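You operate a simulated robot arm through the tools that you are given. There is no shell and no other tool. Be economical: measure what you need, move in short steps, check, and stop when the job is done.

The job below is to be done with a simulated two-armed robot. You get a single attempt, and the scene is never put back.

Task
Stand the small jug in the drip tray, mop up the spill and put the blue funnel in its holder.
Fine: the jug first; the rag goes back. Set down upright: small jug.

The check looks at the end state, three seconds after you hand in, the way a careful person would. Anything else that was tipped, shoved, dropped, spilled or broken makes it a failure.

Robot
Two 7-joint arms with fingered hands on one trunk, on a base that drives. Base frame: it is fixed to the floor where the robot stands at the start and does not move with it; the origin is under the middle of the robot, x ahead of it, y to its left, z up; the surface under the hand at the start is at about z = 800. Readings come in mm, rad, newtons and seconds.
The left shoulder is at the start at [24, 168, 1348], the right one opposite. With the tool pointing down near the work surface each hand reaches from about 100 to 680 mm from the robot's upright axis, wherever it stands, measured 20 degrees to its own side. Places, roughly: blue jerrycan [750, -1750, 250]; bottle [750, -1000, 1000]; funnel holder [700, -300, 800]; jar [500, -1250, 750]; red funnel [750, -1250, 1000]; tray [500, -100, 800]. Payload 4 kg a hand.
The TCP of each hand is the grasp point between the finger pads, 26 mm short of the fingertips. In the tool frame z runs along the fingers and y along their closing line. Largest opening 132 mm; the body of the gripper starts 73 mm behind the TCP. The gripper is a hand of 4 fingers: y runs from the thumb to the fingers, the wrist lies at [0, 0, -224] in the tool frame, and closing takes about 1.5 s.
Orientation is that of the tool frame in the base frame, as [roll, pitch, yaw] about the fixed x, y, z axes, in that order (R = Rz(yaw) Ry(pitch) Rx(roll)). With the fingers straight down and closing along the base's y, the tool's x points along the base's -x, its y along +y and its z along -z.

Tools
- The arms move only by the tool drive_tool. It takes "left_motion", "right_motion" or both (then of equal length, played together; a hand with none holds still); each is a list of rows, each a list of 7 numbers: the turn, a rotation vector about the base's x, y, z in degrees, then the shift along the base's x, y, z in m, then the opening, from 0 (shut) to 1 (fully open). In form: [[wx, wy, wz, tx, ty, tz, hand], ...]. A call has 1 to 12 rows; each row is the pose to reach, as a shift and turn from the pose commanded when the call began. Rows are played at 5 a second. More than 50 mm and 0.15 rad between two rows, or a gripper value outside its range, and nothing of the call is played. A pose out of reach is approached as far as the arm can. The call stops where the force on the tool passes 40 N (or 10 N more than at its start, if that is more) or the arm is blocked; 0.2 s more then pass. The fingers move at their own pace (about 45 mm/s each) and stop on an object; they squeeze with about 27 N. The grip force told is the motor's: it shows also when the fingers shut on nothing. Time passes only in rows, and 0.2 s behind the last, so rows that repeat a pose let the fingers close. The reply holds the time, the measured pose of the TCP, the force on the tool along the base axes, the opening and the grip force, in the units named above and with some noise, with the torque about the TCP (base axes, N m) and any sound that the robot's microphone picked up.
- Cameras (640 x 400 px; columns grow to the right, rows downward): "scene" is now at [89.6, -38.4, 1508.8]; the picture's right is [-0.43, -0.90, 0.00], its down [-0.61, 0.29, -0.73] and it looks along [0.66, -0.32, -0.68] (base axes); focal length 234 px, centre (320, 200). "left" rides on the left gripper at [-68, 2, -97] in its tool frame; the picture's right is [-0.03, -1.00, 0.00], its down [0.82, -0.02, -0.58] and it looks along [0.58, -0.01, 0.82] (tool axes); focal length 270 px, centre (320, 200). "right" rides on the right gripper at [68, 2, -97] in its tool frame; the picture's right is [-0.03, 1.00, 0.00], its down [-0.82, -0.02, -0.58] and it looks along [-0.58, -0.01, 0.82] (tool axes); focal length 270 px, centre (320, 200). There is no depth. A picture from a camera that has moved, and an enlarged one, comes with that camera's place and axes in the base frame and with its lens.
- capture(camera): a new picture of that camera. The clock stands still meanwhile.
- move_column(by): slides the trunk up (or, below 0, down) by that many mm; the arms and the scene camera ride with it, the base frame stays. It gives what a move gives, with no picture.
- roll_base(legs): drives the robot by 1 to 6 legs, each [ahead, turn to the left] in mm and rad, along the robot's own axes; the way and the turn of a leg run together, so that a leg with both is an arc; at most 1500 mm and 3.142 rad a leg. The arms and the cameras ride along, it lands a little off, and it stops where it bumps. It gives what a move gives.
- hand_shape(shape, hand): the hand has 4 fingers and takes this shape, open, in about a second: jaw (thumb against the fingers, like two jaws); tri (thumb and two fingers); tip (a fingertip pinch); poke (one finger out to press); point (the index stretched); flat (the hand flat); cup (the hand cupped); fist (a fist). The gripper value then closes the fingers along that shape, each until it touches; the sizes above hold for jaw. It gives what a move gives, with no picture.
- turn_head(pan, tilt): turns the head with the scene camera to pan (to the left, within 1.501 rad either way) and tilt (down, from -0.506 to 1.204), counted from straight ahead of the robot. It gives what a move gives.
- enlarge(camera, box): a new picture of the part [left, top, right, bottom] of that camera's present view, enlarged. The clock stands still meanwhile.
- close_job(): hands the job in; it is judged then, once.

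Go step by step. Nothing tells you exact positions but the pictures and the camera data: compare them with the known pose of the tool, close in by small moves and look again before you grip or let go. The budget is 120 turns and 100 pictures, counting those below and the enlarged ones. Unless the task says otherwise, let go and move clear before handing in, and close with one line.

The tools are called as a command line: name --argument value ..., lists and objects as JSON in quotes. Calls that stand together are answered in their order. drive_tool: Moves the arms, as the interface text tells. Its arguments: {"type":"object","properties":{"left_motion":{"type":"array"},"right_motion":{"type":"array"}},"required":[]} The other tools are called the same way: move_column (by) slides the trunk up or down; hand_shape (shape, hand) gives the hand a shape; roll_base (legs) drives the base; turn_head (pan, tilt) turns the head that bears the scene camera; capture (camera) takes a picture; enlarge (camera, box) takes an enlarged picture of a part of a camera's view; close_job () hands the job in.

At the start:

```text
clock: 0.0
left_tool_pos: [471.3, 2.2, 1340.7]
left_tool_rot: [3.141, -0.003, -3.141]
left_contact_force: [-0.4, -0.2, 0.9]
left_wrist_torque: [-0.02, -0.01, 0.0]
left_opening: 132.2
left_grasp_force: 0.0
left_shape: jaw
right_tool_pos: [400.2, -366.6, 1299.2]
right_tool_rot: [3.14, -0.001, 3.141]
right_contact_force: [-0.8, 0.6, -0.1]
right_wrist_torque: [0.03, 0.01, -0.02]
right_opening: 131.9
right_grasp_force: 0.1
right_shape: jaw
trunk travel left (down, up): [-575.0, 180.0]
robot x, y, heading: [3.3, -2.7, -0.001]
head pan, tilt: [-0.447, 0.749]
```

scene: 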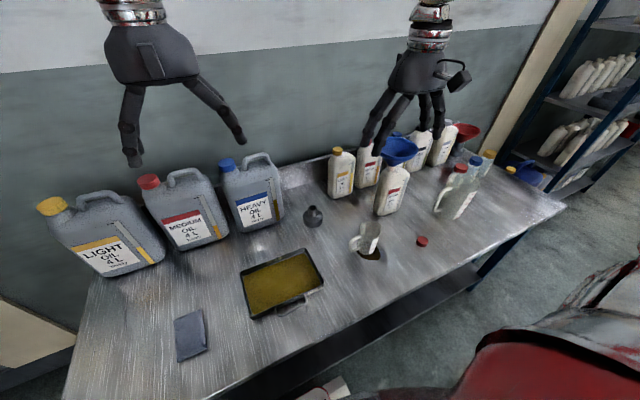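
right: 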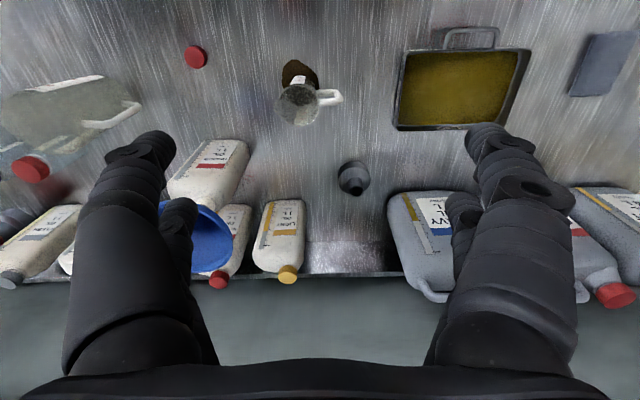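
left: 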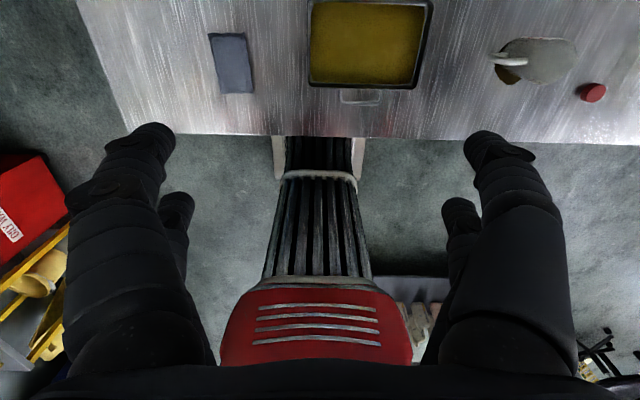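

I see the jug beside/over a dark spill near (455,-405), the tray near (480,-95), the rag near (440,185), the holder near (710,-300), and the blue funnel sitting in a white bottle. I'll look closer before moving.

enlarge --camera "scene" --box '[290, 120, 530, 270]'

enlarge --camera "right" --box '[140, 30, 400, 290]'

enlarge --camera "scene" --box '[150, 190, 390, 370]'

```text
2.67 times, centred on (410, 195) of scene
camera zoom: at [89.6, -38.4, 1508.8], right [-0.43, -0.9, 0.0], down [-0.61, 0.29, -0.73], along [0.66, -0.32, -0.68], focal length 623 px, centre (80, 213)
```

zoom: 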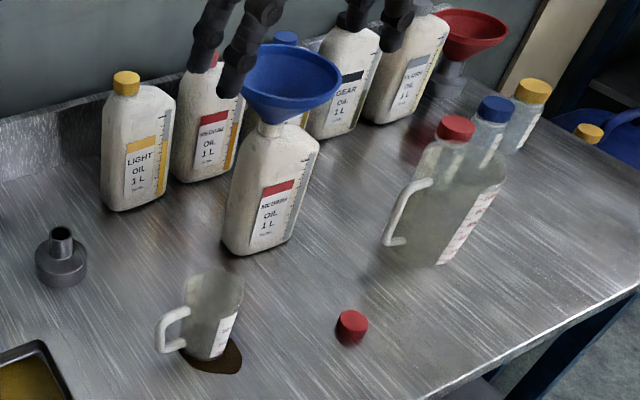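

```text
1.54 times, centred on (270, 160) of right
camera zoom: at [330.9, -364.7, 1396.5], right [0.03, 1.0, 0.0], down [0.82, -0.02, 0.58], along [0.58, -0.02, -0.82], focal length 416 px, centre (397, 262)
```

zoom: 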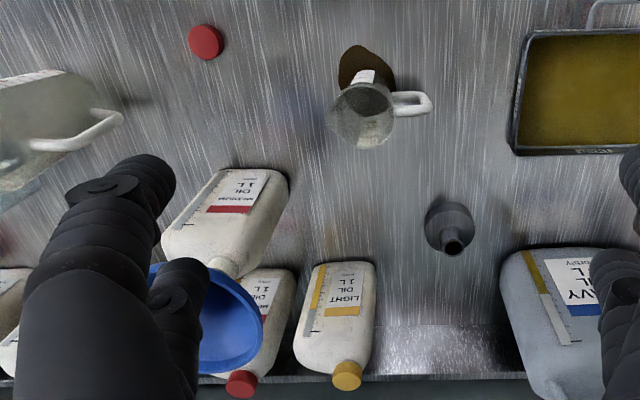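

```text
2.22 times, centred on (270, 280) of scene
camera zoom: at [89.6, -38.4, 1508.8], right [-0.43, -0.9, 0.0], down [-0.61, 0.29, -0.73], along [0.66, -0.32, -0.68], focal length 520 px, centre (431, 22)
```

zoom: 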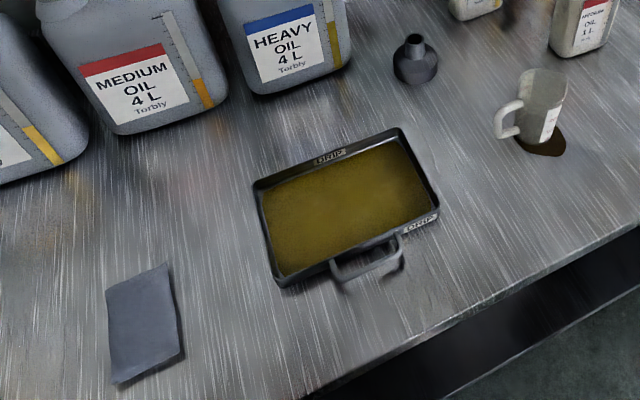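

The jug is a light translucent mug about 75 mm wide with its handle toward +y. I'll turn the right hand so that it closes along x, and bring it above the jug.

drive_tool --right_motion '[[0, 0, -7.6, 0.007, -0.005, -0.03, 1], [0, 0, -15.2, 0.014, -0.01, -0.06, 1], [0, 0, -22.8, 0.021, -0.014, -0.09, 1], [0, 0, -30.4, 0.028, -0.018, -0.12, 1], [0, 0, -38, 0.035, -0.022, -0.15, 1], [0, 0, -45.6, 0.042, -0.027, -0.18, 1], [0, 0, -53.2, 0.049, -0.032, -0.21, 1], [0, 0, -60.8, 0.056, -0.036, -0.24, 1], [0, 0, -68.4, 0.063, -0.04, -0.26, 1], [0, 0, -76, 0.07, -0.045, -0.28, 1], [0, 0, -76, 0.07, -0.045, -0.28, 1]]'

capture --camera "right"

enlarge --camera "scene" --box '[290, 120, 530, 270]'

```text
clock: 2.4
left_tool_pos: [471.9, 3.9, 1340.1]
left_tool_rot: [3.141, 0.0, 3.141]
left_contact_force: [-1.2, 1.2, 0.0]
left_wrist_torque: [-0.02, 0.01, 0.0]
left_opening: 131.9
left_grasp_force: 0.2
left_shape: jaw
right_tool_pos: [470.8, -430.0, 1021.0]
right_tool_rot: [3.139, -0.009, 1.814]
right_contact_force: [0.1, -0.2, -0.5]
right_wrist_torque: [-0.07, -0.03, -0.03]
right_opening: 132.0
right_grasp_force: 0.2
right_shape: jaw
right hand out of reach, approached as far as the arm can: row 10, 11
trunk travel left (down, up): [-575.0, 180.0]
robot x, y, heading: [1.7, -2.3, 0.001]
head pan, tilt: [-0.447, 0.749]
```

```text
93 pictures are left
camera right: at [457.0, -364.2, 1118.9], right [0.98, 0.22, 0.0], down [0.18, -0.8, 0.57], along [0.12, -0.56, -0.82], focal length 270 px, centre (320, 200)
```

right: 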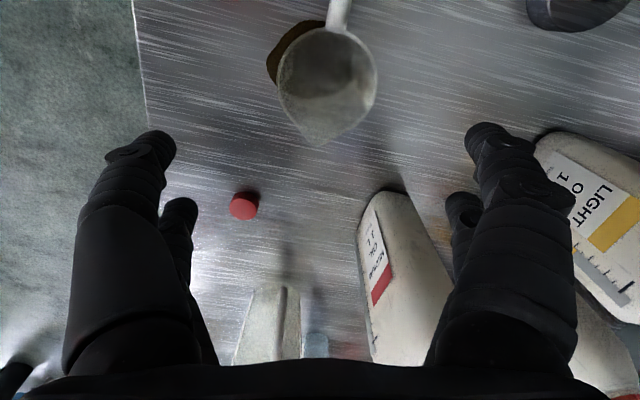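

```text
2.67 times, centred on (410, 195) of scene
camera zoom: at [89.2, -37.8, 1508.9], right [-0.43, -0.9, 0.0], down [-0.61, 0.29, -0.73], along [0.66, -0.32, -0.68], focal length 623 px, centre (80, 213)
```

zoom: 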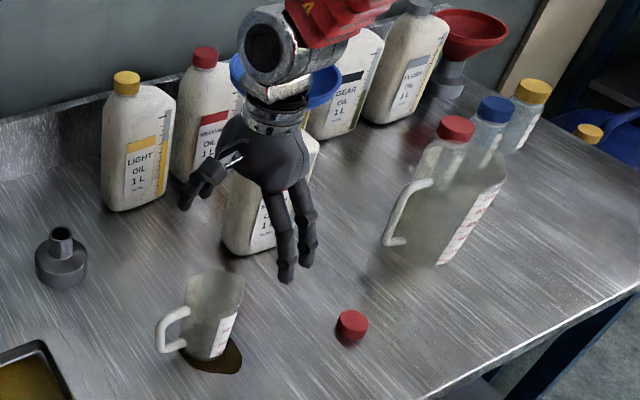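

The hand is above the jug but stopped short of the commanded pose, about 20 mm off in y. I'll lower it a little and see whether the reach is fine there.

drive_tool --right_motion '[[0, 0, 0, 0, 0.01, -0.02, 1], [0, 0, 0, 0, 0.02, -0.04, 1], [0, 0, 0, 0, 0.02, -0.04, 1]]'

capture --camera "right"

```text
clock: 3.2
left_tool_pos: [471.5, 2.6, 1341.7]
left_tool_rot: [-3.141, -0.003, -3.14]
left_contact_force: [-0.3, -0.1, -1.0]
left_wrist_torque: [0.04, 0.0, 0.01]
left_opening: 132.0
left_grasp_force: 0.0
left_shape: jaw
right_tool_pos: [474.7, -431.1, 981.0]
right_tool_rot: [3.14, -0.013, 1.816]
right_contact_force: [1.4, -0.5, 0.0]
right_wrist_torque: [-0.03, 0.0, -0.03]
right_opening: 132.1
right_grasp_force: 0.2
right_shape: jaw
right hand out of reach, approached as far as the arm can: row 1, 2, 3
trunk travel left (down, up): [-575.0, 180.0]
robot x, y, heading: [-1.0, -1.6, 0.0]
head pan, tilt: [-0.447, 0.749]
```

```text
91 pictures are left
camera right: at [460.5, -364.6, 1079.0], right [0.98, 0.22, 0.0], down [0.18, -0.8, 0.57], along [0.13, -0.55, -0.82], focal length 270 px, centre (320, 200)
```

right: 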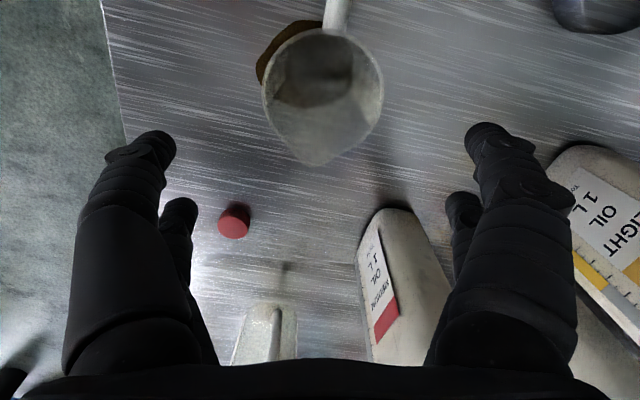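

The jug is centred near (471,-403), with the rim at z≈892 and the handle toward +y. The arm is at a joint limit here, so I'll raise the hand and turn the base about 20° right to put the jug in a better zone.

drive_tool --right_motion '[[0, 0, 0, -0.02, 0.02, 0.04, 1], [0, 0, 0, -0.05, 0.04, 0.08, 1], [0, 0, 0, -0.08, 0.06, 0.12, 1], [0, 0, 0, -0.1, 0.08, 0.16, 1], [0, 0, 0, -0.12, 0.1, 0.2, 1], [0, 0, 0, -0.12, 0.1, 0.2, 1]]'

roll_base --legs '[[0, -0.38]]'

capture --camera "scene"

```text
refused: row 2 steps farther than a row can; nothing moved
```

```text
clock: 4.9
left_tool_pos: [408.2, -161.6, 1341.9]
left_tool_rot: [3.141, 0.0, 2.758]
left_contact_force: [0.2, 0.3, -0.2]
left_wrist_torque: [-0.01, -0.01, 0.01]
left_opening: 131.7
left_grasp_force: 0.1
left_shape: jaw
right_tool_pos: [251.4, -563.5, 981.9]
right_tool_rot: [3.14, -0.014, 1.434]
right_contact_force: [-0.5, 0.1, 1.1]
right_wrist_torque: [0.0, 0.01, -0.01]
right_opening: 132.0
right_grasp_force: 0.0
right_shape: jaw
trunk travel left (down, up): [-575.0, 180.0]
robot x, y, heading: [-27.7, 12.9, -0.323]
head pan, tilt: [-0.447, 0.749]
```

```text
90 pictures are left
camera scene: at [44.7, -48.3, 1509.0], right [-0.69, -0.72, 0.0], down [-0.49, 0.47, -0.73], along [0.53, -0.51, -0.68], focal length 234 px, centre (320, 200)
```

scene: 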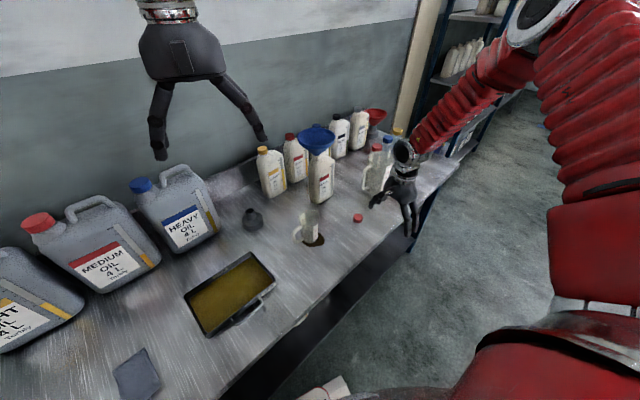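

Nothing was hit, and the hand now closes nearly along x at (251,-563). I'll move it over the jug at the current height.

drive_tool --right_motion '[[0, 0, 1, 0.032, 0.023, 0, 1], [0, 0, 2, 0.064, 0.046, 0, 1], [0, 0, 3, 0.096, 0.069, 0, 1], [0, 0, 4, 0.128, 0.092, 0, 1], [0, 0, 5, 0.16, 0.115, 0, 1], [0, 0, 6, 0.192, 0.138, 0, 1], [0, 0, 6, 0.219, 0.158, 0, 1], [0, 0, 6, 0.219, 0.158, 0, 1]]'

capture --camera "right"

capture --camera "scene"

```text
clock: 6.7
left_tool_pos: [409.0, -161.3, 1341.7]
left_tool_rot: [-3.141, -0.003, 2.759]
left_contact_force: [0.3, 0.4, -0.7]
left_wrist_torque: [-0.02, 0.02, -0.04]
left_opening: 132.1
left_grasp_force: 0.0
left_shape: jaw
right_tool_pos: [382.7, -545.9, 1009.9]
right_tool_rot: [3.138, -0.016, 1.542]
right_contact_force: [-0.4, 0.1, 0.4]
right_wrist_torque: [-0.03, -0.01, 0.01]
right_opening: 131.9
right_grasp_force: 0.0
right_shape: jaw
right hand out of reach, approached as far as the arm can: row 2, 3, 4, 5, 6, 7, 8
trunk travel left (down, up): [-575.0, 180.0]
robot x, y, heading: [-27.9, 13.8, -0.32]
head pan, tilt: [-0.447, 0.749]
```

```text
89 pictures are left
camera right: at [386.1, -478.4, 1108.3], right [1.0, -0.05, 0.0], down [-0.05, -0.82, 0.56], along [-0.03, -0.56, -0.83], focal length 270 px, centre (320, 200)
```

right: 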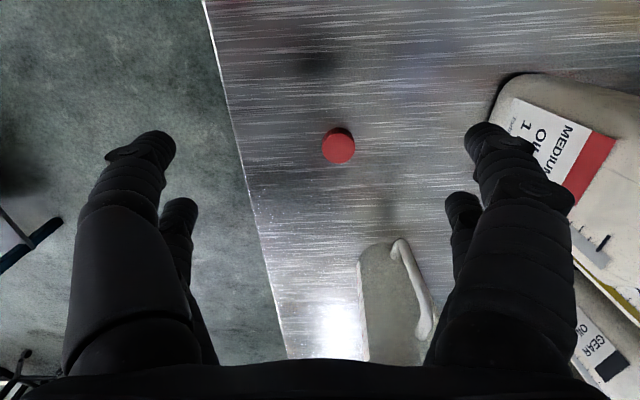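

```text
88 pictures are left
camera scene: at [45.1, -48.3, 1508.8], right [-0.69, -0.72, 0.0], down [-0.49, 0.47, -0.73], along [0.53, -0.51, -0.68], focal length 234 px, centre (320, 200)
```

scene: 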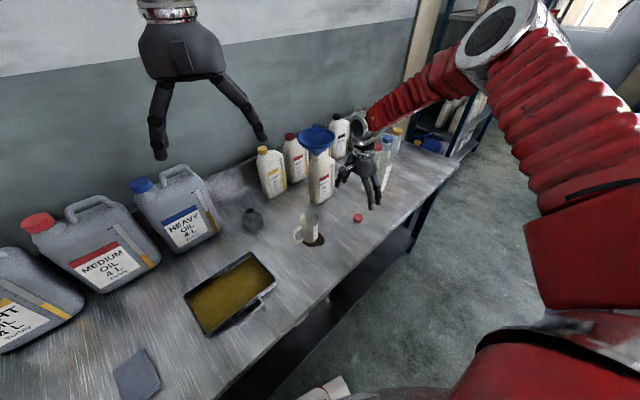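

The wrist roll limit is what blocks it. I'll take a less twisted grip, with the closing line about 30° off x, and turn the hand back +30° first.

drive_tool --right_motion '[[0, 0, 8, 0, 0, 0, 1], [0, 0, 16, 0, 0, 0, 1], [0, 0, 24, 0, 0, 0, 1], [0, 0, 31, 0, 0, 0, 1], [0, 0, 31, 0, 0, 0, 1]]'

```text
clock: 7.9
left_tool_pos: [408.7, -161.8, 1340.8]
left_tool_rot: [3.141, 0.001, 2.762]
left_contact_force: [0.3, -0.3, 0.2]
left_wrist_torque: [0.01, 0.0, 0.0]
left_opening: 132.2
left_grasp_force: 0.2
left_shape: jaw
right_tool_pos: [381.2, -542.5, 1013.5]
right_tool_rot: [3.142, -0.011, 2.083]
right_contact_force: [0.6, 1.0, 0.4]
right_wrist_torque: [0.01, 0.0, -0.04]
right_opening: 131.9
right_grasp_force: 0.1
right_shape: jaw
trunk travel left (down, up): [-575.0, 180.0]
robot x, y, heading: [-28.8, 17.1, -0.316]
head pan, tilt: [-0.447, 0.749]
```

The hand is free now, with yaw at 119°. I'll move over the jug at (471,-403).

drive_tool --right_motion '[[0, 0, 0, 0.022, 0.035, 0, 1], [0, 0, 0, 0.045, 0.07, 0, 1], [0, 0, 0, 0.067, 0.105, 0, 1], [0, 0, 0, 0.09, 0.139, 0, 1], [0, 0, 0, 0.09, 0.139, 0, 1]]'

capture --camera "right"

```text
clock: 9.1
left_tool_pos: [409.0, -160.9, 1341.2]
left_tool_rot: [3.141, -0.001, 2.759]
left_contact_force: [-0.5, 0.5, 0.1]
left_wrist_torque: [0.0, 0.01, -0.02]
left_opening: 131.8
left_grasp_force: 0.1
left_shape: jaw
right_tool_pos: [411.3, -419.7, 1053.4]
right_tool_rot: [3.14, -0.012, 2.079]
right_contact_force: [0.1, -0.3, -0.5]
right_wrist_torque: [0.0, 0.0, 0.01]
right_opening: 132.3
right_grasp_force: 0.2
right_shape: jaw
right hand out of reach, approached as far as the arm can: row 1, 2, 3, 4, 5
trunk travel left (down, up): [-575.0, 180.0]
robot x, y, heading: [-27.1, 12.4, -0.323]
head pan, tilt: [-0.447, 0.749]
```

```text
87 pictures are left
camera right: at [379.5, -360.9, 1151.3], right [0.88, 0.47, 0.0], down [0.38, -0.73, 0.57], along [0.27, -0.5, -0.82], focal length 270 px, centre (320, 200)
```

right: 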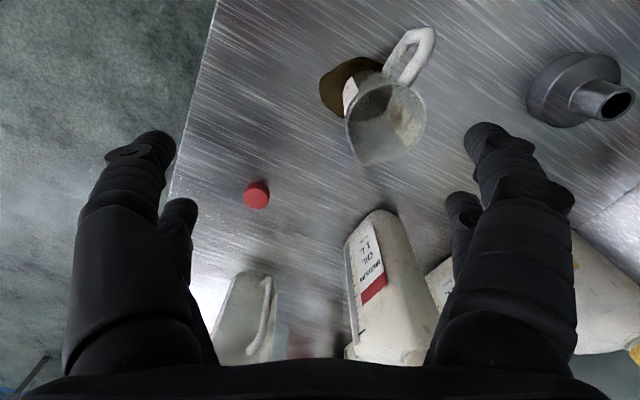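

The arm seems to be limited by wrist bend at this height. Raising the trunk should let the forearm slope down more, so I'll raise it and try again.

move_column --by 170

drive_tool --right_motion '[[0, 0, 0, 0.015, 0.004, -0.045, 1], [0, 0, 0, 0.03, 0.008, -0.09, 1], [0, 0, 0, 0.045, 0.012, -0.135, 1], [0, 0, 0, 0.06, 0.016, -0.18, 1], [0, 0, 0, 0.06, 0.016, -0.22, 1], [0, 0, 0, 0.06, 0.016, -0.24, 1]]'

capture --camera "right"

```text
clock: 11.0
left_tool_pos: [408.1, -161.4, 1510.9]
left_tool_rot: [-3.141, -0.003, 2.76]
left_contact_force: [0.6, -0.2, 0.4]
left_wrist_torque: [-0.01, -0.04, -0.02]
left_opening: 131.9
left_grasp_force: 0.0
left_shape: jaw
right_tool_pos: [409.6, -423.5, 1224.3]
right_tool_rot: [3.135, -0.009, 2.084]
right_contact_force: [-0.1, 0.3, 1.0]
right_wrist_torque: [-0.01, 0.02, -0.01]
right_opening: 132.2
right_grasp_force: 0.0
right_shape: jaw
trunk travel left (down, up): [-745.0, 10.0]
robot x, y, heading: [-26.6, 13.8, -0.319]
head pan, tilt: [-0.447, 0.749]
```

```text
clock: 12.4
left_tool_pos: [408.2, -161.3, 1512.6]
left_tool_rot: [-3.141, 0.0, 2.76]
left_contact_force: [0.0, 0.6, 0.6]
left_wrist_torque: [0.0, -0.01, -0.01]
left_opening: 132.2
left_grasp_force: 0.1
left_shape: jaw
right_tool_pos: [349.0, -433.8, 1150.3]
right_tool_rot: [3.136, -0.009, 2.083]
right_contact_force: [0.4, 0.3, 0.2]
right_wrist_torque: [-0.02, 0.01, 0.0]
right_opening: 132.0
right_grasp_force: 0.0
right_shape: jaw
right hand out of reach, approached as far as the arm can: row 1, 2, 3, 4, 5, 6
trunk travel left (down, up): [-745.0, 10.0]
robot x, y, heading: [-28.5, 15.7, -0.32]
head pan, tilt: [-0.447, 0.749]
```

```text
86 pictures are left
camera right: at [316.6, -375.1, 1248.0], right [0.88, 0.47, 0.01], down [0.38, -0.73, 0.57], along [0.27, -0.5, -0.82], focal length 270 px, centre (320, 200)
```

right: 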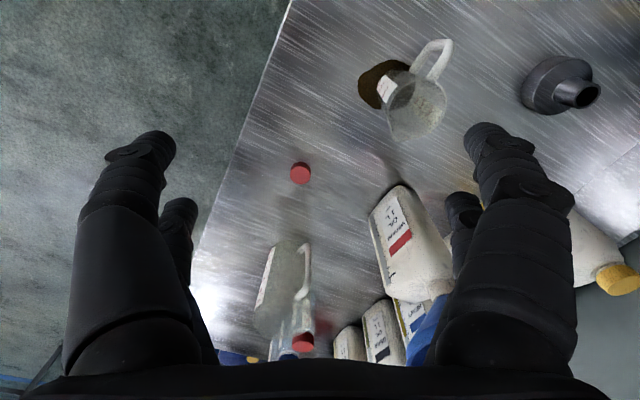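

Raising the trunk made it worse, so I'll put it back. Then I'll untwist the hand toward its natural yaw to find which limit is active.

move_column --by -170

drive_tool --right_motion '[[0, 0, 8, 0, 0, 0, 1], [0, 0, 16, 0, 0, 0, 1], [0, 0, 24, 0.02, 0.005, 0, 1], [0, 0, 32, 0.04, 0.01, 0, 1], [0, 0, 40, 0.06, 0.015, 0, 1], [0, 0, 40, 0.08, 0.02, 0, 1], [0, 0, 40, 0.1, 0.03, 0, 1], [0, 0, 40, 0.12, 0.03, 0, 1]]'

```text
clock: 14.3
left_tool_pos: [408.9, -161.3, 1342.2]
left_tool_rot: [-3.141, 0.0, 2.76]
left_contact_force: [-0.4, -1.0, -0.1]
left_wrist_torque: [-0.04, 0.01, -0.01]
left_opening: 132.2
left_grasp_force: 0.1
left_shape: jaw
right_tool_pos: [349.2, -433.5, 982.3]
right_tool_rot: [3.134, -0.007, 2.083]
right_contact_force: [-0.1, -0.2, -0.8]
right_wrist_torque: [0.04, -0.01, -0.02]
right_opening: 132.0
right_grasp_force: 0.0
right_shape: jaw
trunk travel left (down, up): [-575.0, 180.0]
robot x, y, heading: [-26.0, 11.2, -0.321]
head pan, tilt: [-0.447, 0.749]
```

```text
clock: 16.1
left_tool_pos: [407.6, -161.1, 1342.0]
left_tool_rot: [-3.141, -0.002, 2.76]
left_contact_force: [0.5, 0.4, 0.6]
left_wrist_torque: [-0.01, 0.02, 0.0]
left_opening: 132.1
left_grasp_force: 0.1
left_shape: jaw
right_tool_pos: [392.0, -420.2, 1026.7]
right_tool_rot: [3.133, -0.007, 2.78]
right_contact_force: [-1.6, 0.0, 0.2]
right_wrist_torque: [0.01, -0.01, -0.01]
right_opening: 132.0
right_grasp_force: 0.0
right_shape: jaw
right hand out of reach, approached as far as the arm can: row 3, 4, 5, 6, 7, 8
trunk travel left (down, up): [-575.0, 180.0]
robot x, y, heading: [-31.2, 14.5, -0.317]
head pan, tilt: [-0.447, 0.749]
```

Reach is the limit here, since the base has also crept back about 30 mm. I'll look down at the base-to-table gap before driving a little closer.

turn_head --pan 0.1 --tilt 1.2

capture --camera "scene"

capture --camera "left"

```text
clock: 17.1
left_tool_pos: [407.9, -161.5, 1341.8]
left_tool_rot: [-3.14, 0.0, 2.76]
left_contact_force: [0.2, -0.6, -0.2]
left_wrist_torque: [-0.02, 0.0, 0.0]
left_opening: 131.7
left_grasp_force: 0.2
left_shape: jaw
right_tool_pos: [392.4, -419.8, 1026.8]
right_tool_rot: [3.133, -0.007, 2.78]
right_contact_force: [-0.9, 0.4, 0.3]
right_wrist_torque: [0.0, -0.01, 0.01]
right_opening: 132.0
right_grasp_force: 0.2
right_shape: jaw
trunk travel left (down, up): [-575.0, 180.0]
robot x, y, heading: [-28.3, 15.8, -0.318]
head pan, tilt: [0.099, 1.201]
```

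```text
85 pictures are left
camera scene: at [39.4, -3.4, 1477.0], right [-0.22, -0.98, 0.0], down [-0.91, 0.2, -0.36], along [0.35, -0.08, -0.93], focal length 234 px, centre (320, 200)
```

scene: 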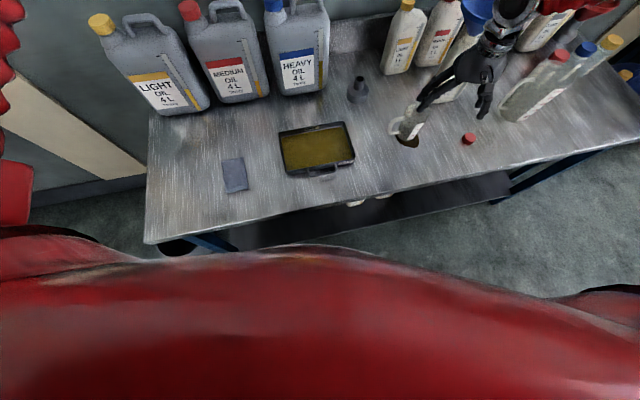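

```text
84 pictures are left
camera left: at [474.2, -185.0, 1438.6], right [-0.35, -0.94, 0.0], down [-0.76, 0.28, 0.58], along [-0.54, 0.2, -0.82], focal length 270 px, centre (320, 200)
```

left: 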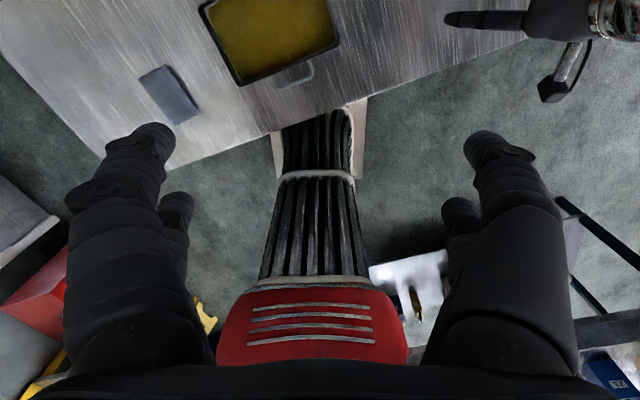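

The table has a low shelf near its front edge, so I'll only creep closer. I'll retract the hand a bit, then turn the base back to face the table with a small advance.

drive_tool --right_motion '[[0, 0, 0, -0.04, 0.01, 0, 1], [0, 0, 0, -0.08, 0.02, 0, 1], [0, 0, 0, -0.1, 0.03, 0, 1]]'

roll_base --legs '[[60, 0.32]]'

capture --camera "scene"

```text
clock: 17.9
left_tool_pos: [407.6, -159.9, 1341.7]
left_tool_rot: [3.14, 0.001, 2.759]
left_contact_force: [-0.5, 0.4, 0.3]
left_wrist_torque: [0.04, -0.01, 0.01]
left_opening: 131.8
left_grasp_force: 0.1
left_shape: jaw
right_tool_pos: [291.4, -391.2, 1027.8]
right_tool_rot: [3.136, -0.008, 2.778]
right_contact_force: [-0.5, 0.4, -0.2]
right_wrist_torque: [0.0, -0.03, -0.02]
right_opening: 131.8
right_grasp_force: 0.1
right_shape: jaw
trunk travel left (down, up): [-575.0, 180.0]
robot x, y, heading: [-31.7, 11.7, -0.319]
head pan, tilt: [0.099, 1.201]
```

```text
clock: 18.5
left_tool_pos: [409.8, -162.0, 1342.0]
left_tool_rot: [-3.14, -0.003, 2.761]
left_contact_force: [-0.4, 0.0, -0.8]
left_wrist_torque: [0.03, 0.0, -0.03]
left_opening: 132.2
left_grasp_force: 0.1
left_shape: jaw
right_tool_pos: [293.0, -392.2, 1028.4]
right_tool_rot: [3.134, -0.009, 2.782]
right_contact_force: [-0.2, -0.2, 0.1]
right_wrist_torque: [0.02, -0.01, 0.0]
right_opening: 132.0
right_grasp_force: 0.0
right_shape: jaw
trunk travel left (down, up): [-575.0, 180.0]
robot x, y, heading: [-26.8, 14.3, -0.317]
head pan, tilt: [0.099, 1.201]
stopped in leg 1: the robot was blocked; the commanded pose is now the measured one
```

```text
83 pictures are left
camera scene: at [40.3, -3.7, 1476.9], right [-0.22, -0.98, 0.0], down [-0.91, 0.2, -0.36], along [0.35, -0.08, -0.93], focal length 234 px, centre (320, 200)
```

scene: 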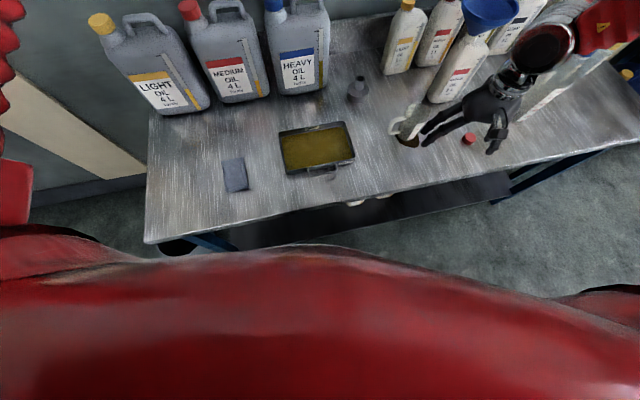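

The base corner is touching the table shelf, so I'll turn back in place.

roll_base --legs '[[0, 0.32]]'

```text
clock: 20.1
left_tool_pos: [442.4, -16.8, 1342.0]
left_tool_rot: [-3.141, -0.002, 3.078]
left_contact_force: [-0.6, -0.6, -0.2]
left_wrist_torque: [0.0, -0.02, 0.04]
left_opening: 132.0
left_grasp_force: 0.1
left_shape: jaw
right_tool_pos: [402.7, -272.7, 1029.8]
right_tool_rot: [3.132, -0.01, 3.095]
right_contact_force: [0.5, 0.5, -0.6]
right_wrist_torque: [-0.01, -0.01, 0.03]
right_opening: 131.9
right_grasp_force: 0.1
right_shape: jaw
trunk travel left (down, up): [-575.0, 180.0]
robot x, y, heading: [-28.4, -3.9, -0.011]
head pan, tilt: [0.099, 1.201]
```

It turned freely. I'll try creeping forward until it's snug.

roll_base --legs '[[40, 0.0]]'

```text
clock: 20.9
left_tool_pos: [481.4, -17.6, 1344.4]
left_tool_rot: [3.139, 0.0, 3.075]
left_contact_force: [0.3, -0.1, 0.8]
left_wrist_torque: [0.04, 0.0, -0.04]
left_opening: 131.9
left_grasp_force: 0.0
left_shape: jaw
right_tool_pos: [442.9, -272.9, 1029.3]
right_tool_rot: [3.134, -0.006, 3.096]
right_contact_force: [0.7, -0.7, 0.3]
right_wrist_torque: [0.02, -0.01, 0.04]
right_opening: 132.0
right_grasp_force: 0.0
right_shape: jaw
trunk travel left (down, up): [-575.0, 180.0]
robot x, y, heading: [11.9, -3.1, -0.01]
head pan, tilt: [0.099, 1.201]
```

roll_base --legs '[[60, 0.0]]'

capture --camera "scene"

```text
clock: 21.9
left_tool_pos: [499.4, -17.9, 1346.0]
left_tool_rot: [3.14, 0.002, 3.077]
left_contact_force: [-1.7, 0.4, -1.3]
left_wrist_torque: [-0.03, -0.15, -0.04]
left_opening: 132.0
left_grasp_force: 0.0
left_shape: jaw
right_tool_pos: [460.8, -272.1, 1029.9]
right_tool_rot: [3.133, -0.006, 3.098]
right_contact_force: [1.3, 0.8, 0.4]
right_wrist_torque: [-0.06, 0.07, 0.01]
right_opening: 132.2
right_grasp_force: 0.2
right_shape: jaw
trunk travel left (down, up): [-575.0, 180.0]
robot x, y, heading: [33.3, -4.4, -0.005]
head pan, tilt: [0.099, 1.201]
```

```text
82 pictures are left
camera scene: at [99.5, 0.4, 1477.3], right [0.1, -1.0, 0.0], down [-0.93, -0.09, -0.36], along [0.36, 0.04, -0.93], focal length 234 px, centre (320, 200)
```

scene: 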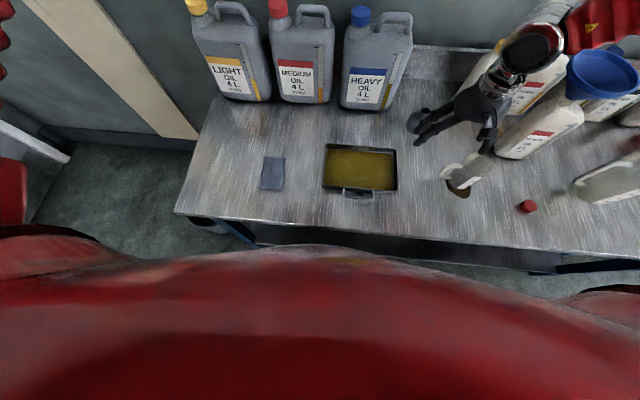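

The robot is now at x≈33, snug against the table, and the jug should be well within reach. I'll twist the hand about -60° while moving over the jug.

drive_tool --right_motion '[[0, 0, -8, 0.001, -0.02, 0, 1], [0, 0, -16, 0.002, -0.04, 0, 1], [0, 0, -24, 0.003, -0.06, 0, 1], [0, 0, -32, 0.005, -0.08, -0.01, 1], [0, 0, -40, 0.007, -0.1, -0.02, 1], [0, 0, -48, 0.008, -0.12, -0.03, 1], [0, 0, -56, 0.01, -0.131, -0.04, 1], [0, 0, -62, 0.01, -0.131, -0.05, 1], [0, 0, -62, 0.01, -0.131, -0.05, 1]]'

capture --camera "right"

```text
clock: 23.9
left_tool_pos: [502.3, -16.6, 1344.8]
left_tool_rot: [-3.14, 0.0, 3.074]
left_contact_force: [0.5, 0.6, 0.2]
left_wrist_torque: [0.0, 0.01, 0.01]
left_opening: 132.0
left_grasp_force: 0.1
left_shape: jaw
right_tool_pos: [474.3, -405.0, 980.5]
right_tool_rot: [3.132, -0.015, 2.014]
right_contact_force: [0.1, -0.3, 0.1]
right_wrist_torque: [-0.02, -0.01, -0.01]
right_opening: 131.9
right_grasp_force: 0.1
right_shape: jaw
trunk travel left (down, up): [-575.0, 180.0]
robot x, y, heading: [33.2, -5.1, -0.002]
head pan, tilt: [0.099, 1.201]
```

```text
81 pictures are left
camera right: at [446.2, -344.9, 1077.7], right [0.91, 0.41, 0.01], down [0.33, -0.76, 0.57], along [0.24, -0.51, -0.82], focal length 270 px, centre (320, 200)
```

right: 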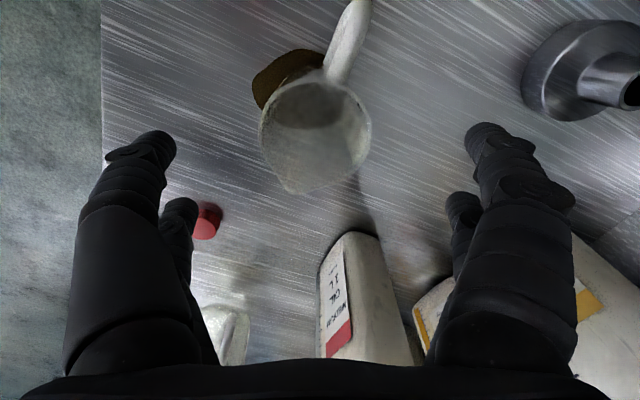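

The hand is centred on the jug, as the rim centre computes to (473,-406). I'll descend straight and close.

drive_tool --right_motion '[[0, 0, 0, -0.001, 0, -0.04, 1], [0, 0, 0, -0.001, 0, -0.08, 1], [0, 0, 0, -0.001, 0, -0.105, 1], [0, 0, 0, -0.001, 0, -0.128, 1], [0, 0, 0, -0.001, 0, -0.128, 1]]'

capture --camera "right"

```text
clock: 25.1
left_tool_pos: [501.9, -16.3, 1345.6]
left_tool_rot: [-3.14, -0.001, 3.075]
left_contact_force: [-0.4, 0.7, 0.1]
left_wrist_torque: [0.0, 0.01, -0.01]
left_opening: 132.0
left_grasp_force: 0.1
left_shape: jaw
right_tool_pos: [461.4, -418.5, 908.2]
right_tool_rot: [3.132, -0.012, 2.013]
right_contact_force: [-0.7, -0.5, 0.3]
right_wrist_torque: [-0.01, 0.0, -0.01]
right_opening: 132.1
right_grasp_force: 0.0
right_shape: jaw
right hand out of reach, approached as far as the arm can: row 1, 2, 3, 4, 5
trunk travel left (down, up): [-575.0, 180.0]
robot x, y, heading: [31.9, -4.6, -0.002]
head pan, tilt: [0.099, 1.201]
```

```text
80 pictures are left
camera right: at [433.0, -356.8, 1005.9], right [0.91, 0.41, 0.01], down [0.33, -0.76, 0.57], along [0.24, -0.51, -0.82], focal length 270 px, centre (320, 200)
```

right: 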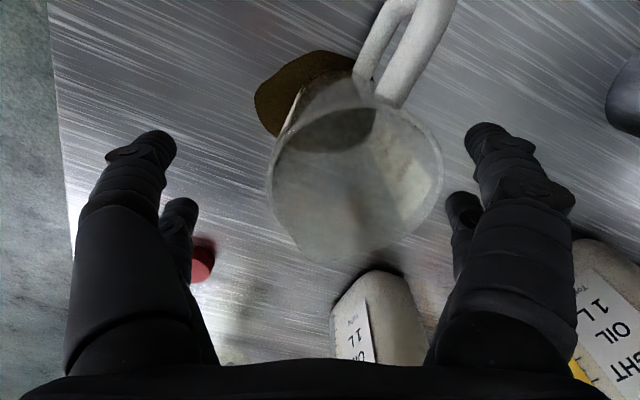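

The arm is at its length limit when going low, so a lower trunk helps. I'll lift the hand and recentre it, then lower the trunk so the hand comes straight down.

drive_tool --right_motion '[[0, 0, 0, 0.0, 0.0, 0.04, 1], [0, 0, 0, 0.011, 0.013, 0.074, 1], [0, 0, 0, 0.011, 0.013, 0.08, 1], [0, 0, 0, 0.011, 0.013, 0.08, 1]]'

move_column --by -60

capture --camera "right"

```text
clock: 26.1
left_tool_pos: [502.0, -15.8, 1343.5]
left_tool_rot: [-3.141, 0.001, 3.075]
left_contact_force: [0.3, -0.7, 0.4]
left_wrist_torque: [0.01, 0.0, -0.02]
left_opening: 132.1
left_grasp_force: 0.1
left_shape: jaw
right_tool_pos: [473.7, -405.2, 987.3]
right_tool_rot: [3.132, -0.014, 2.014]
right_contact_force: [-0.5, 1.0, -0.1]
right_wrist_torque: [0.01, 0.03, 0.04]
right_opening: 131.7
right_grasp_force: 0.0
right_shape: jaw
trunk travel left (down, up): [-575.0, 180.0]
robot x, y, heading: [27.9, -5.2, 0.004]
head pan, tilt: [0.099, 1.201]
```

```text
clock: 27.1
left_tool_pos: [502.0, -16.4, 1284.5]
left_tool_rot: [-3.14, 0.002, 3.076]
left_contact_force: [0.1, 0.5, 0.2]
left_wrist_torque: [-0.01, 0.01, -0.02]
left_opening: 132.2
left_grasp_force: 0.0
left_shape: jaw
right_tool_pos: [472.7, -405.9, 928.4]
right_tool_rot: [3.132, -0.014, 2.016]
right_contact_force: [0.7, -0.2, 0.5]
right_wrist_torque: [-0.04, -0.04, -0.02]
right_opening: 132.1
right_grasp_force: 0.0
right_shape: jaw
trunk travel left (down, up): [-515.0, 240.0]
robot x, y, heading: [35.0, -5.1, -0.001]
head pan, tilt: [0.099, 1.201]
```

```text
79 pictures are left
camera right: at [445.0, -345.6, 1026.2], right [0.91, 0.41, 0.01], down [0.33, -0.76, 0.57], along [0.24, -0.51, -0.82], focal length 270 px, centre (320, 200)
```

right: 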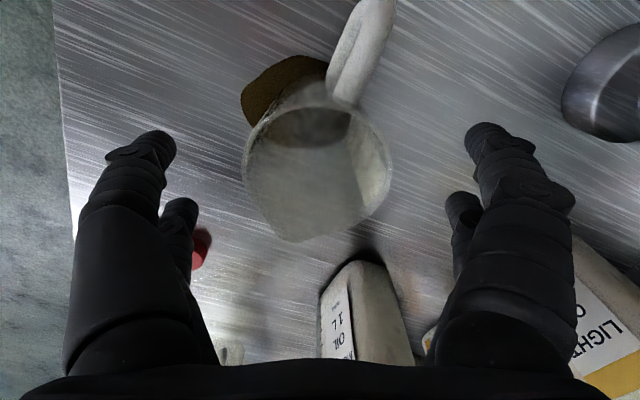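

It is well centred, so I'll lower the trunk the remaining 75 mm.

move_column --by -75

capture --camera "right"

```text
clock: 28.2
left_tool_pos: [501.2, -16.4, 1210.2]
left_tool_rot: [3.142, 0.002, 3.075]
left_contact_force: [-1.0, 0.6, 1.0]
left_wrist_torque: [0.0, -0.02, 0.01]
left_opening: 132.0
left_grasp_force: 0.1
left_shape: jaw
right_tool_pos: [473.7, -407.2, 852.9]
right_tool_rot: [3.132, -0.016, 2.015]
right_contact_force: [-1.6, 0.6, 9.3]
right_wrist_torque: [0.03, 0.13, 0.0]
right_opening: 132.0
right_grasp_force: 0.1
right_shape: jaw
trunk travel left (down, up): [-440.0, 315.0]
robot x, y, heading: [34.4, -6.8, -0.002]
head pan, tilt: [0.099, 1.201]
```

```text
78 pictures are left
camera right: at [445.5, -346.1, 951.7], right [0.91, 0.41, 0.01], down [0.33, -0.76, 0.56], along [0.24, -0.51, -0.83], focal length 270 px, centre (320, 200)
```

right: 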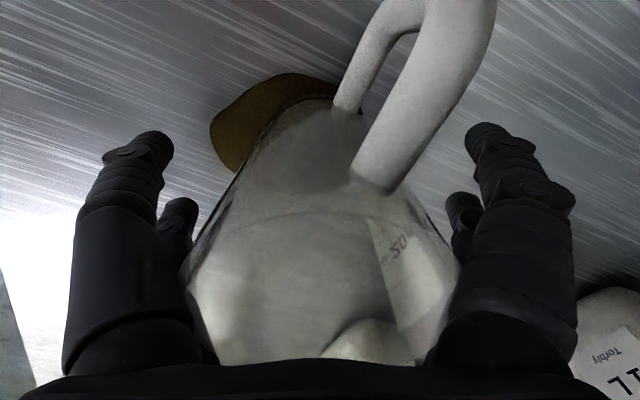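

There's a 9 N upward push, so the palm is just touching the rim. I'll raise the hand 10 mm, then close.

drive_tool --right_motion '[[0, 0, 0, 0, 0, 0.006, 1], [0, 0, 0, 0, 0, 0.012, 1], [0, 0, 0, 0, 0, 0.012, 1]]'

drive_tool --right_motion '[[0, 0, 0, 0, 0, 0, 0.7], [0, 0, 0, 0, 0, 0, 0.5], [0, 0, 0, 0, 0, 0, 0.4], [0, 0, 0, 0, 0, 0, 0.3], [0, 0, 0, 0, 0, 0, 0.3], [0, 0, 0, 0, 0, 0, 0.3], [0, 0, 0, 0, 0, 0, 0.3], [0, 0, 0, 0, 0, 0, 0.3]]'

capture --camera "right"

```text
clock: 29.0
left_tool_pos: [501.6, -16.6, 1209.1]
left_tool_rot: [3.141, 0.002, 3.076]
left_contact_force: [-0.6, -0.5, 0.2]
left_wrist_torque: [-0.01, 0.0, 0.0]
left_opening: 131.8
left_grasp_force: 0.1
left_shape: jaw
right_tool_pos: [473.5, -405.7, 866.0]
right_tool_rot: [3.131, -0.018, 2.015]
right_contact_force: [-0.1, -0.9, -0.5]
right_wrist_torque: [0.03, 0.01, 0.05]
right_opening: 132.2
right_grasp_force: 0.2
right_shape: jaw
trunk travel left (down, up): [-440.0, 315.0]
robot x, y, heading: [35.2, -4.1, 0.002]
head pan, tilt: [0.099, 1.201]
```

```text
clock: 30.8
left_tool_pos: [500.5, -16.8, 1209.7]
left_tool_rot: [-3.141, 0.001, 3.076]
left_contact_force: [0.6, -0.3, 0.0]
left_wrist_torque: [0.0, -0.01, 0.03]
left_opening: 131.9
left_grasp_force: 0.0
left_shape: jaw
right_tool_pos: [473.8, -406.7, 865.1]
right_tool_rot: [3.131, -0.018, 2.015]
right_contact_force: [1.2, -0.1, 0.6]
right_wrist_torque: [0.0, 0.03, -0.03]
right_opening: 52.9
right_grasp_force: 27.6
right_shape: jaw
trunk travel left (down, up): [-440.0, 315.0]
robot x, y, heading: [31.9, -2.6, -0.001]
head pan, tilt: [0.099, 1.201]
```

```text
77 pictures are left
camera right: at [445.3, -346.3, 963.0], right [0.91, 0.41, 0.01], down [0.33, -0.76, 0.56], along [0.24, -0.51, -0.83], focal length 270 px, centre (320, 200)
```

right: 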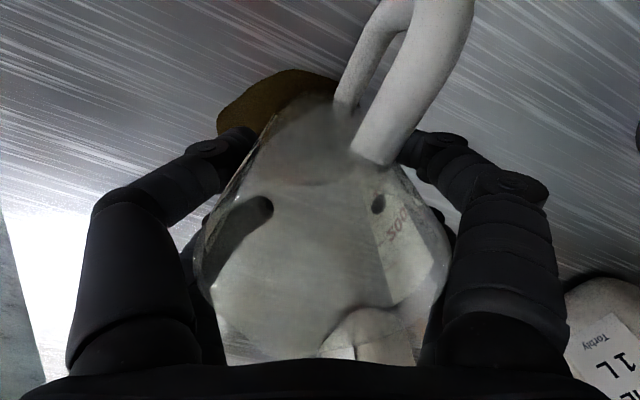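

The jug is held with 27 N. I'll lift slowly and check.

drive_tool --right_motion '[[0, 0, 0, 0, 0, 0.02, 0.3], [0, 0, 0, 0, 0, 0.04, 0.3], [0, 0, 0, 0, 0, 0.06, 0.3], [0, 0, 0, 0, 0, 0.08, 0.3], [0, 0, 0, 0, 0, 0.08, 0.3]]'

capture --camera "right"

turn_head --pan -0.4 --tilt 0.9

capture --camera "scene"

```text
clock: 32.0
left_tool_pos: [502.1, -16.9, 1210.1]
left_tool_rot: [3.141, -0.001, 3.075]
left_contact_force: [0.8, -0.2, -0.7]
left_wrist_torque: [0.0, 0.0, -0.04]
left_opening: 132.2
left_grasp_force: 0.1
left_shape: jaw
right_tool_pos: [473.1, -406.5, 946.2]
right_tool_rot: [3.13, -0.017, 2.016]
right_contact_force: [-0.2, 0.4, 0.0]
right_wrist_torque: [0.01, 0.0, -0.04]
right_opening: 52.7
right_grasp_force: 26.9
right_shape: jaw
trunk travel left (down, up): [-440.0, 315.0]
robot x, y, heading: [34.7, -2.4, 0.003]
head pan, tilt: [0.099, 1.201]
```

```text
76 pictures are left
camera right: at [444.6, -346.7, 1043.8], right [0.91, 0.41, 0.01], down [0.33, -0.76, 0.56], along [0.24, -0.51, -0.83], focal length 270 px, centre (320, 200)
```

right: 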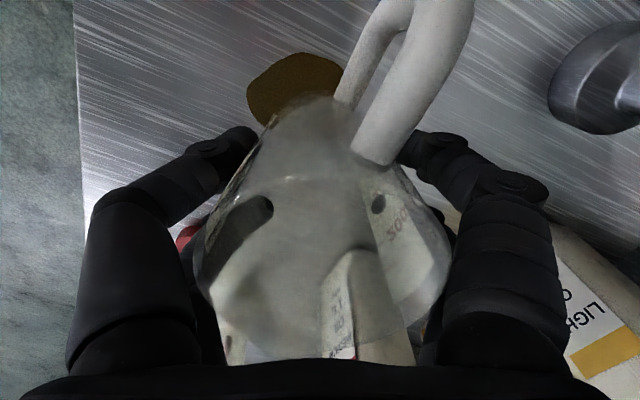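

```text
clock: 33.0
left_tool_pos: [500.9, -17.9, 1210.1]
left_tool_rot: [3.14, 0.0, 3.075]
left_contact_force: [-0.2, 0.0, -0.1]
left_wrist_torque: [0.06, 0.01, -0.01]
left_opening: 131.9
left_grasp_force: 0.0
left_shape: jaw
right_tool_pos: [472.5, -406.2, 945.6]
right_tool_rot: [3.132, -0.017, 2.017]
right_contact_force: [-0.3, 0.2, -1.1]
right_wrist_torque: [0.0, 0.01, 0.01]
right_opening: 52.7
right_grasp_force: 26.9
right_shape: jaw
trunk travel left (down, up): [-440.0, 315.0]
robot x, y, heading: [35.3, -5.0, -0.003]
head pan, tilt: [-0.4, 0.901]
```

```text
75 pictures are left
camera scene: at [130.9, -34.3, 1361.1], right [-0.39, -0.92, 0.0], down [-0.72, 0.31, -0.62], along [0.57, -0.24, -0.78], focal length 234 px, centre (320, 200)
```

scene: 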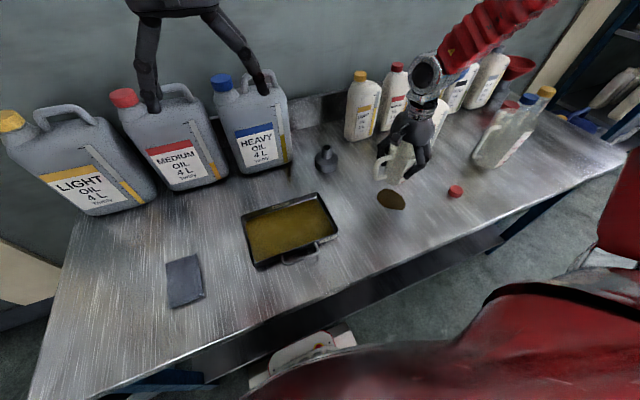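

The jug hangs upright from the hand, and the bare spill is at about (456,-407). The tray spans x 392–545 and y -200…27. I'll move the left hand aside and carry the jug over the tray.

drive_tool --left_motion '[[0, 0, 0, -0.01, 0.045, 0.01, 1], [0, 0, 0, -0.02, 0.09, 0.02, 1], [0, 0, 0, -0.03, 0.135, 0.02, 1], [0, 0, 0, -0.04, 0.18, 0.02, 1], [0, 0, 0, -0.05, 0.22, 0.02, 1], [0, 0, 0, -0.06, 0.25, 0.02, 1], [0, 0, 0, -0.06, 0.28, 0.02, 1], [0, 0, 0, -0.06, 0.28, 0.02, 1]]' --right_motion '[[0, 0, 0, 0, 0, 0, 0.3], [0, 0, 0, 0, 0.04, 0, 0.3], [0, 0, 0, 0, 0.08, 0, 0.3], [0, 0, 0, 0, 0.12, 0, 0.3], [0, 0, 0, 0, 0.16, 0, 0.3], [0, 0, 0, 0, 0.2, 0, 0.3], [0, 0, 0, 0, 0.24, 0, 0.3], [0, 0, 0, 0, 0.28, 0, 0.3]]'

capture --camera "scene"

capture --camera "right"

```text
clock: 34.8
left_tool_pos: [442.2, 262.9, 1229.6]
left_tool_rot: [3.141, 0.0, 3.074]
left_contact_force: [0.3, 0.6, -0.5]
left_wrist_torque: [0.01, 0.03, 0.01]
left_opening: 132.1
left_grasp_force: 0.1
left_shape: jaw
right_tool_pos: [501.5, -324.6, 967.6]
right_tool_rot: [3.11, -0.106, 2.063]
right_contact_force: [0.4, 0.0, -0.1]
right_wrist_torque: [-0.02, 0.01, 0.0]
right_opening: 52.3
right_grasp_force: 26.9
right_shape: jaw
right hand out of reach, approached as far as the arm can: row 2, 3, 4, 5, 6, 7, 8
trunk travel left (down, up): [-440.0, 315.0]
robot x, y, heading: [32.3, -4.4, -0.003]
head pan, tilt: [-0.4, 0.901]
```

```text
74 pictures are left
camera scene: at [131.1, -34.9, 1361.1], right [-0.39, -0.92, 0.0], down [-0.72, 0.31, -0.62], along [0.57, -0.24, -0.78], focal length 234 px, centre (320, 200)
```

scene: 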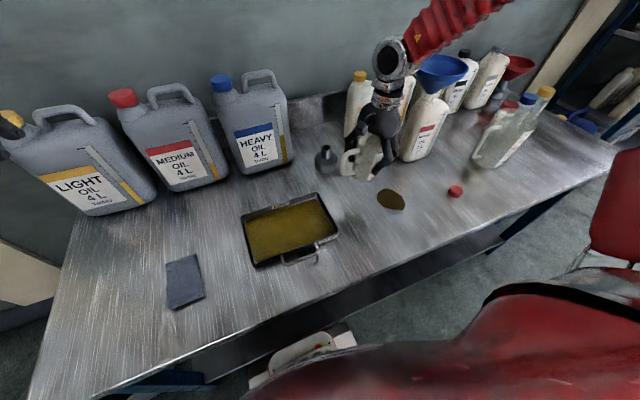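

```text
73 pictures are left
camera right: at [472.8, -274.8, 1071.2], right [0.89, 0.45, 0.03], down [0.38, -0.79, 0.48], along [0.24, -0.42, -0.87], focal length 270 px, centre (320, 200)
```

right: 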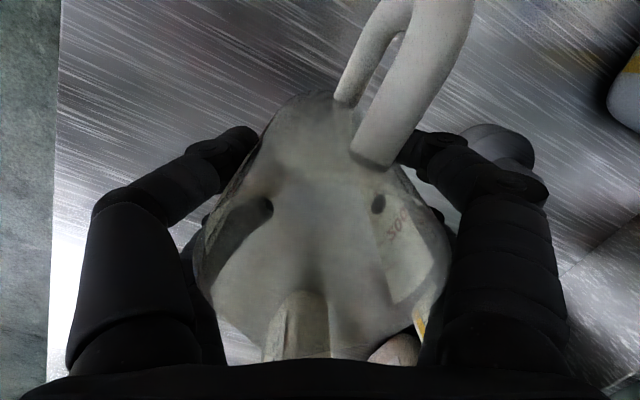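

Moving inward with this twist hits the wrist limit and tilts the jug slightly. I'll untwist by about 45° while carrying it inward, which also corrects the tilt.

drive_tool --right_motion '[[-0.67, -0.45, 5.6, -0.015, 0.0, 0, 0.3], [-1.34, -0.9, 11.2, -0.03, 0.01, 0, 0.3], [-2.0, -1.35, 16.8, -0.033, 0.035, 0, 0.3], [-2.7, -1.8, 22.4, -0.033, 0.065, 0, 0.3], [-3.3, -2.25, 28, -0.033, 0.095, 0, 0.3], [-4.0, -2.7, 33.7, -0.033, 0.125, 0, 0.3], [-4.7, -3.15, 39.3, -0.033, 0.155, 0, 0.3], [-5.35, -3.6, 44.9, -0.033, 0.19, 0, 0.3], [-5.35, -3.6, 44.9, -0.033, 0.225, 0, 0.3], [-5.35, -3.6, 44.9, -0.033, 0.225, 0, 0.3]]'

capture --camera "scene"

capture --camera "right"

```text
clock: 37.0
left_tool_pos: [441.0, 263.4, 1228.0]
left_tool_rot: [-3.141, 0.003, 3.075]
left_contact_force: [-0.6, -0.1, 0.6]
left_wrist_torque: [-0.02, 0.0, 0.02]
left_opening: 132.2
left_grasp_force: 0.0
left_shape: jaw
right_tool_pos: [502.7, -154.6, 980.1]
right_tool_rot: [3.137, -0.004, 2.848]
right_contact_force: [-0.3, 0.0, -0.1]
right_wrist_torque: [0.02, 0.0, -0.01]
right_opening: 52.7
right_grasp_force: 26.9
right_shape: jaw
right hand out of reach, approached as far as the arm can: row 4, 5, 6, 7, 8, 9, 10
trunk travel left (down, up): [-440.0, 315.0]
robot x, y, heading: [31.1, -2.5, 0.004]
head pan, tilt: [-0.4, 0.901]
```

```text
72 pictures are left
camera scene: at [130.7, -34.3, 1361.2], right [-0.39, -0.92, 0.0], down [-0.72, 0.31, -0.62], along [0.57, -0.24, -0.78], focal length 234 px, centre (320, 200)
```

scene: 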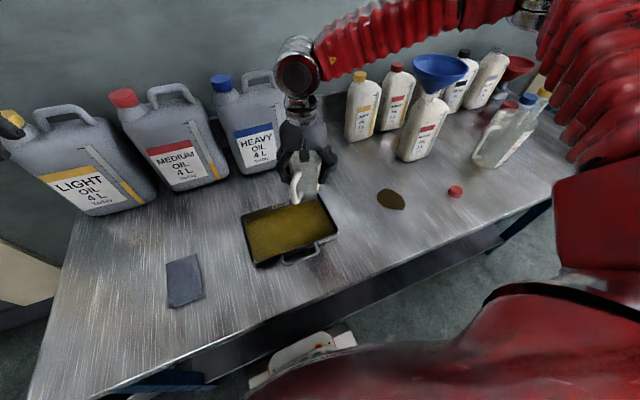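

```text
71 pictures are left
camera right: at [439.2, -134.6, 1077.6], right [0.31, 0.95, 0.0], down [0.78, -0.26, 0.57], along [0.55, -0.18, -0.82], focal length 270 px, centre (320, 200)
```

right: 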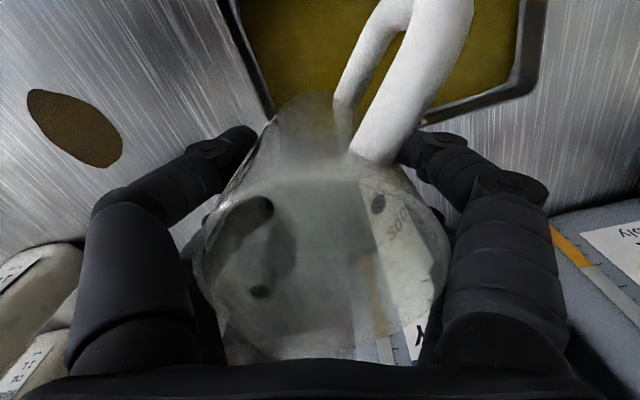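

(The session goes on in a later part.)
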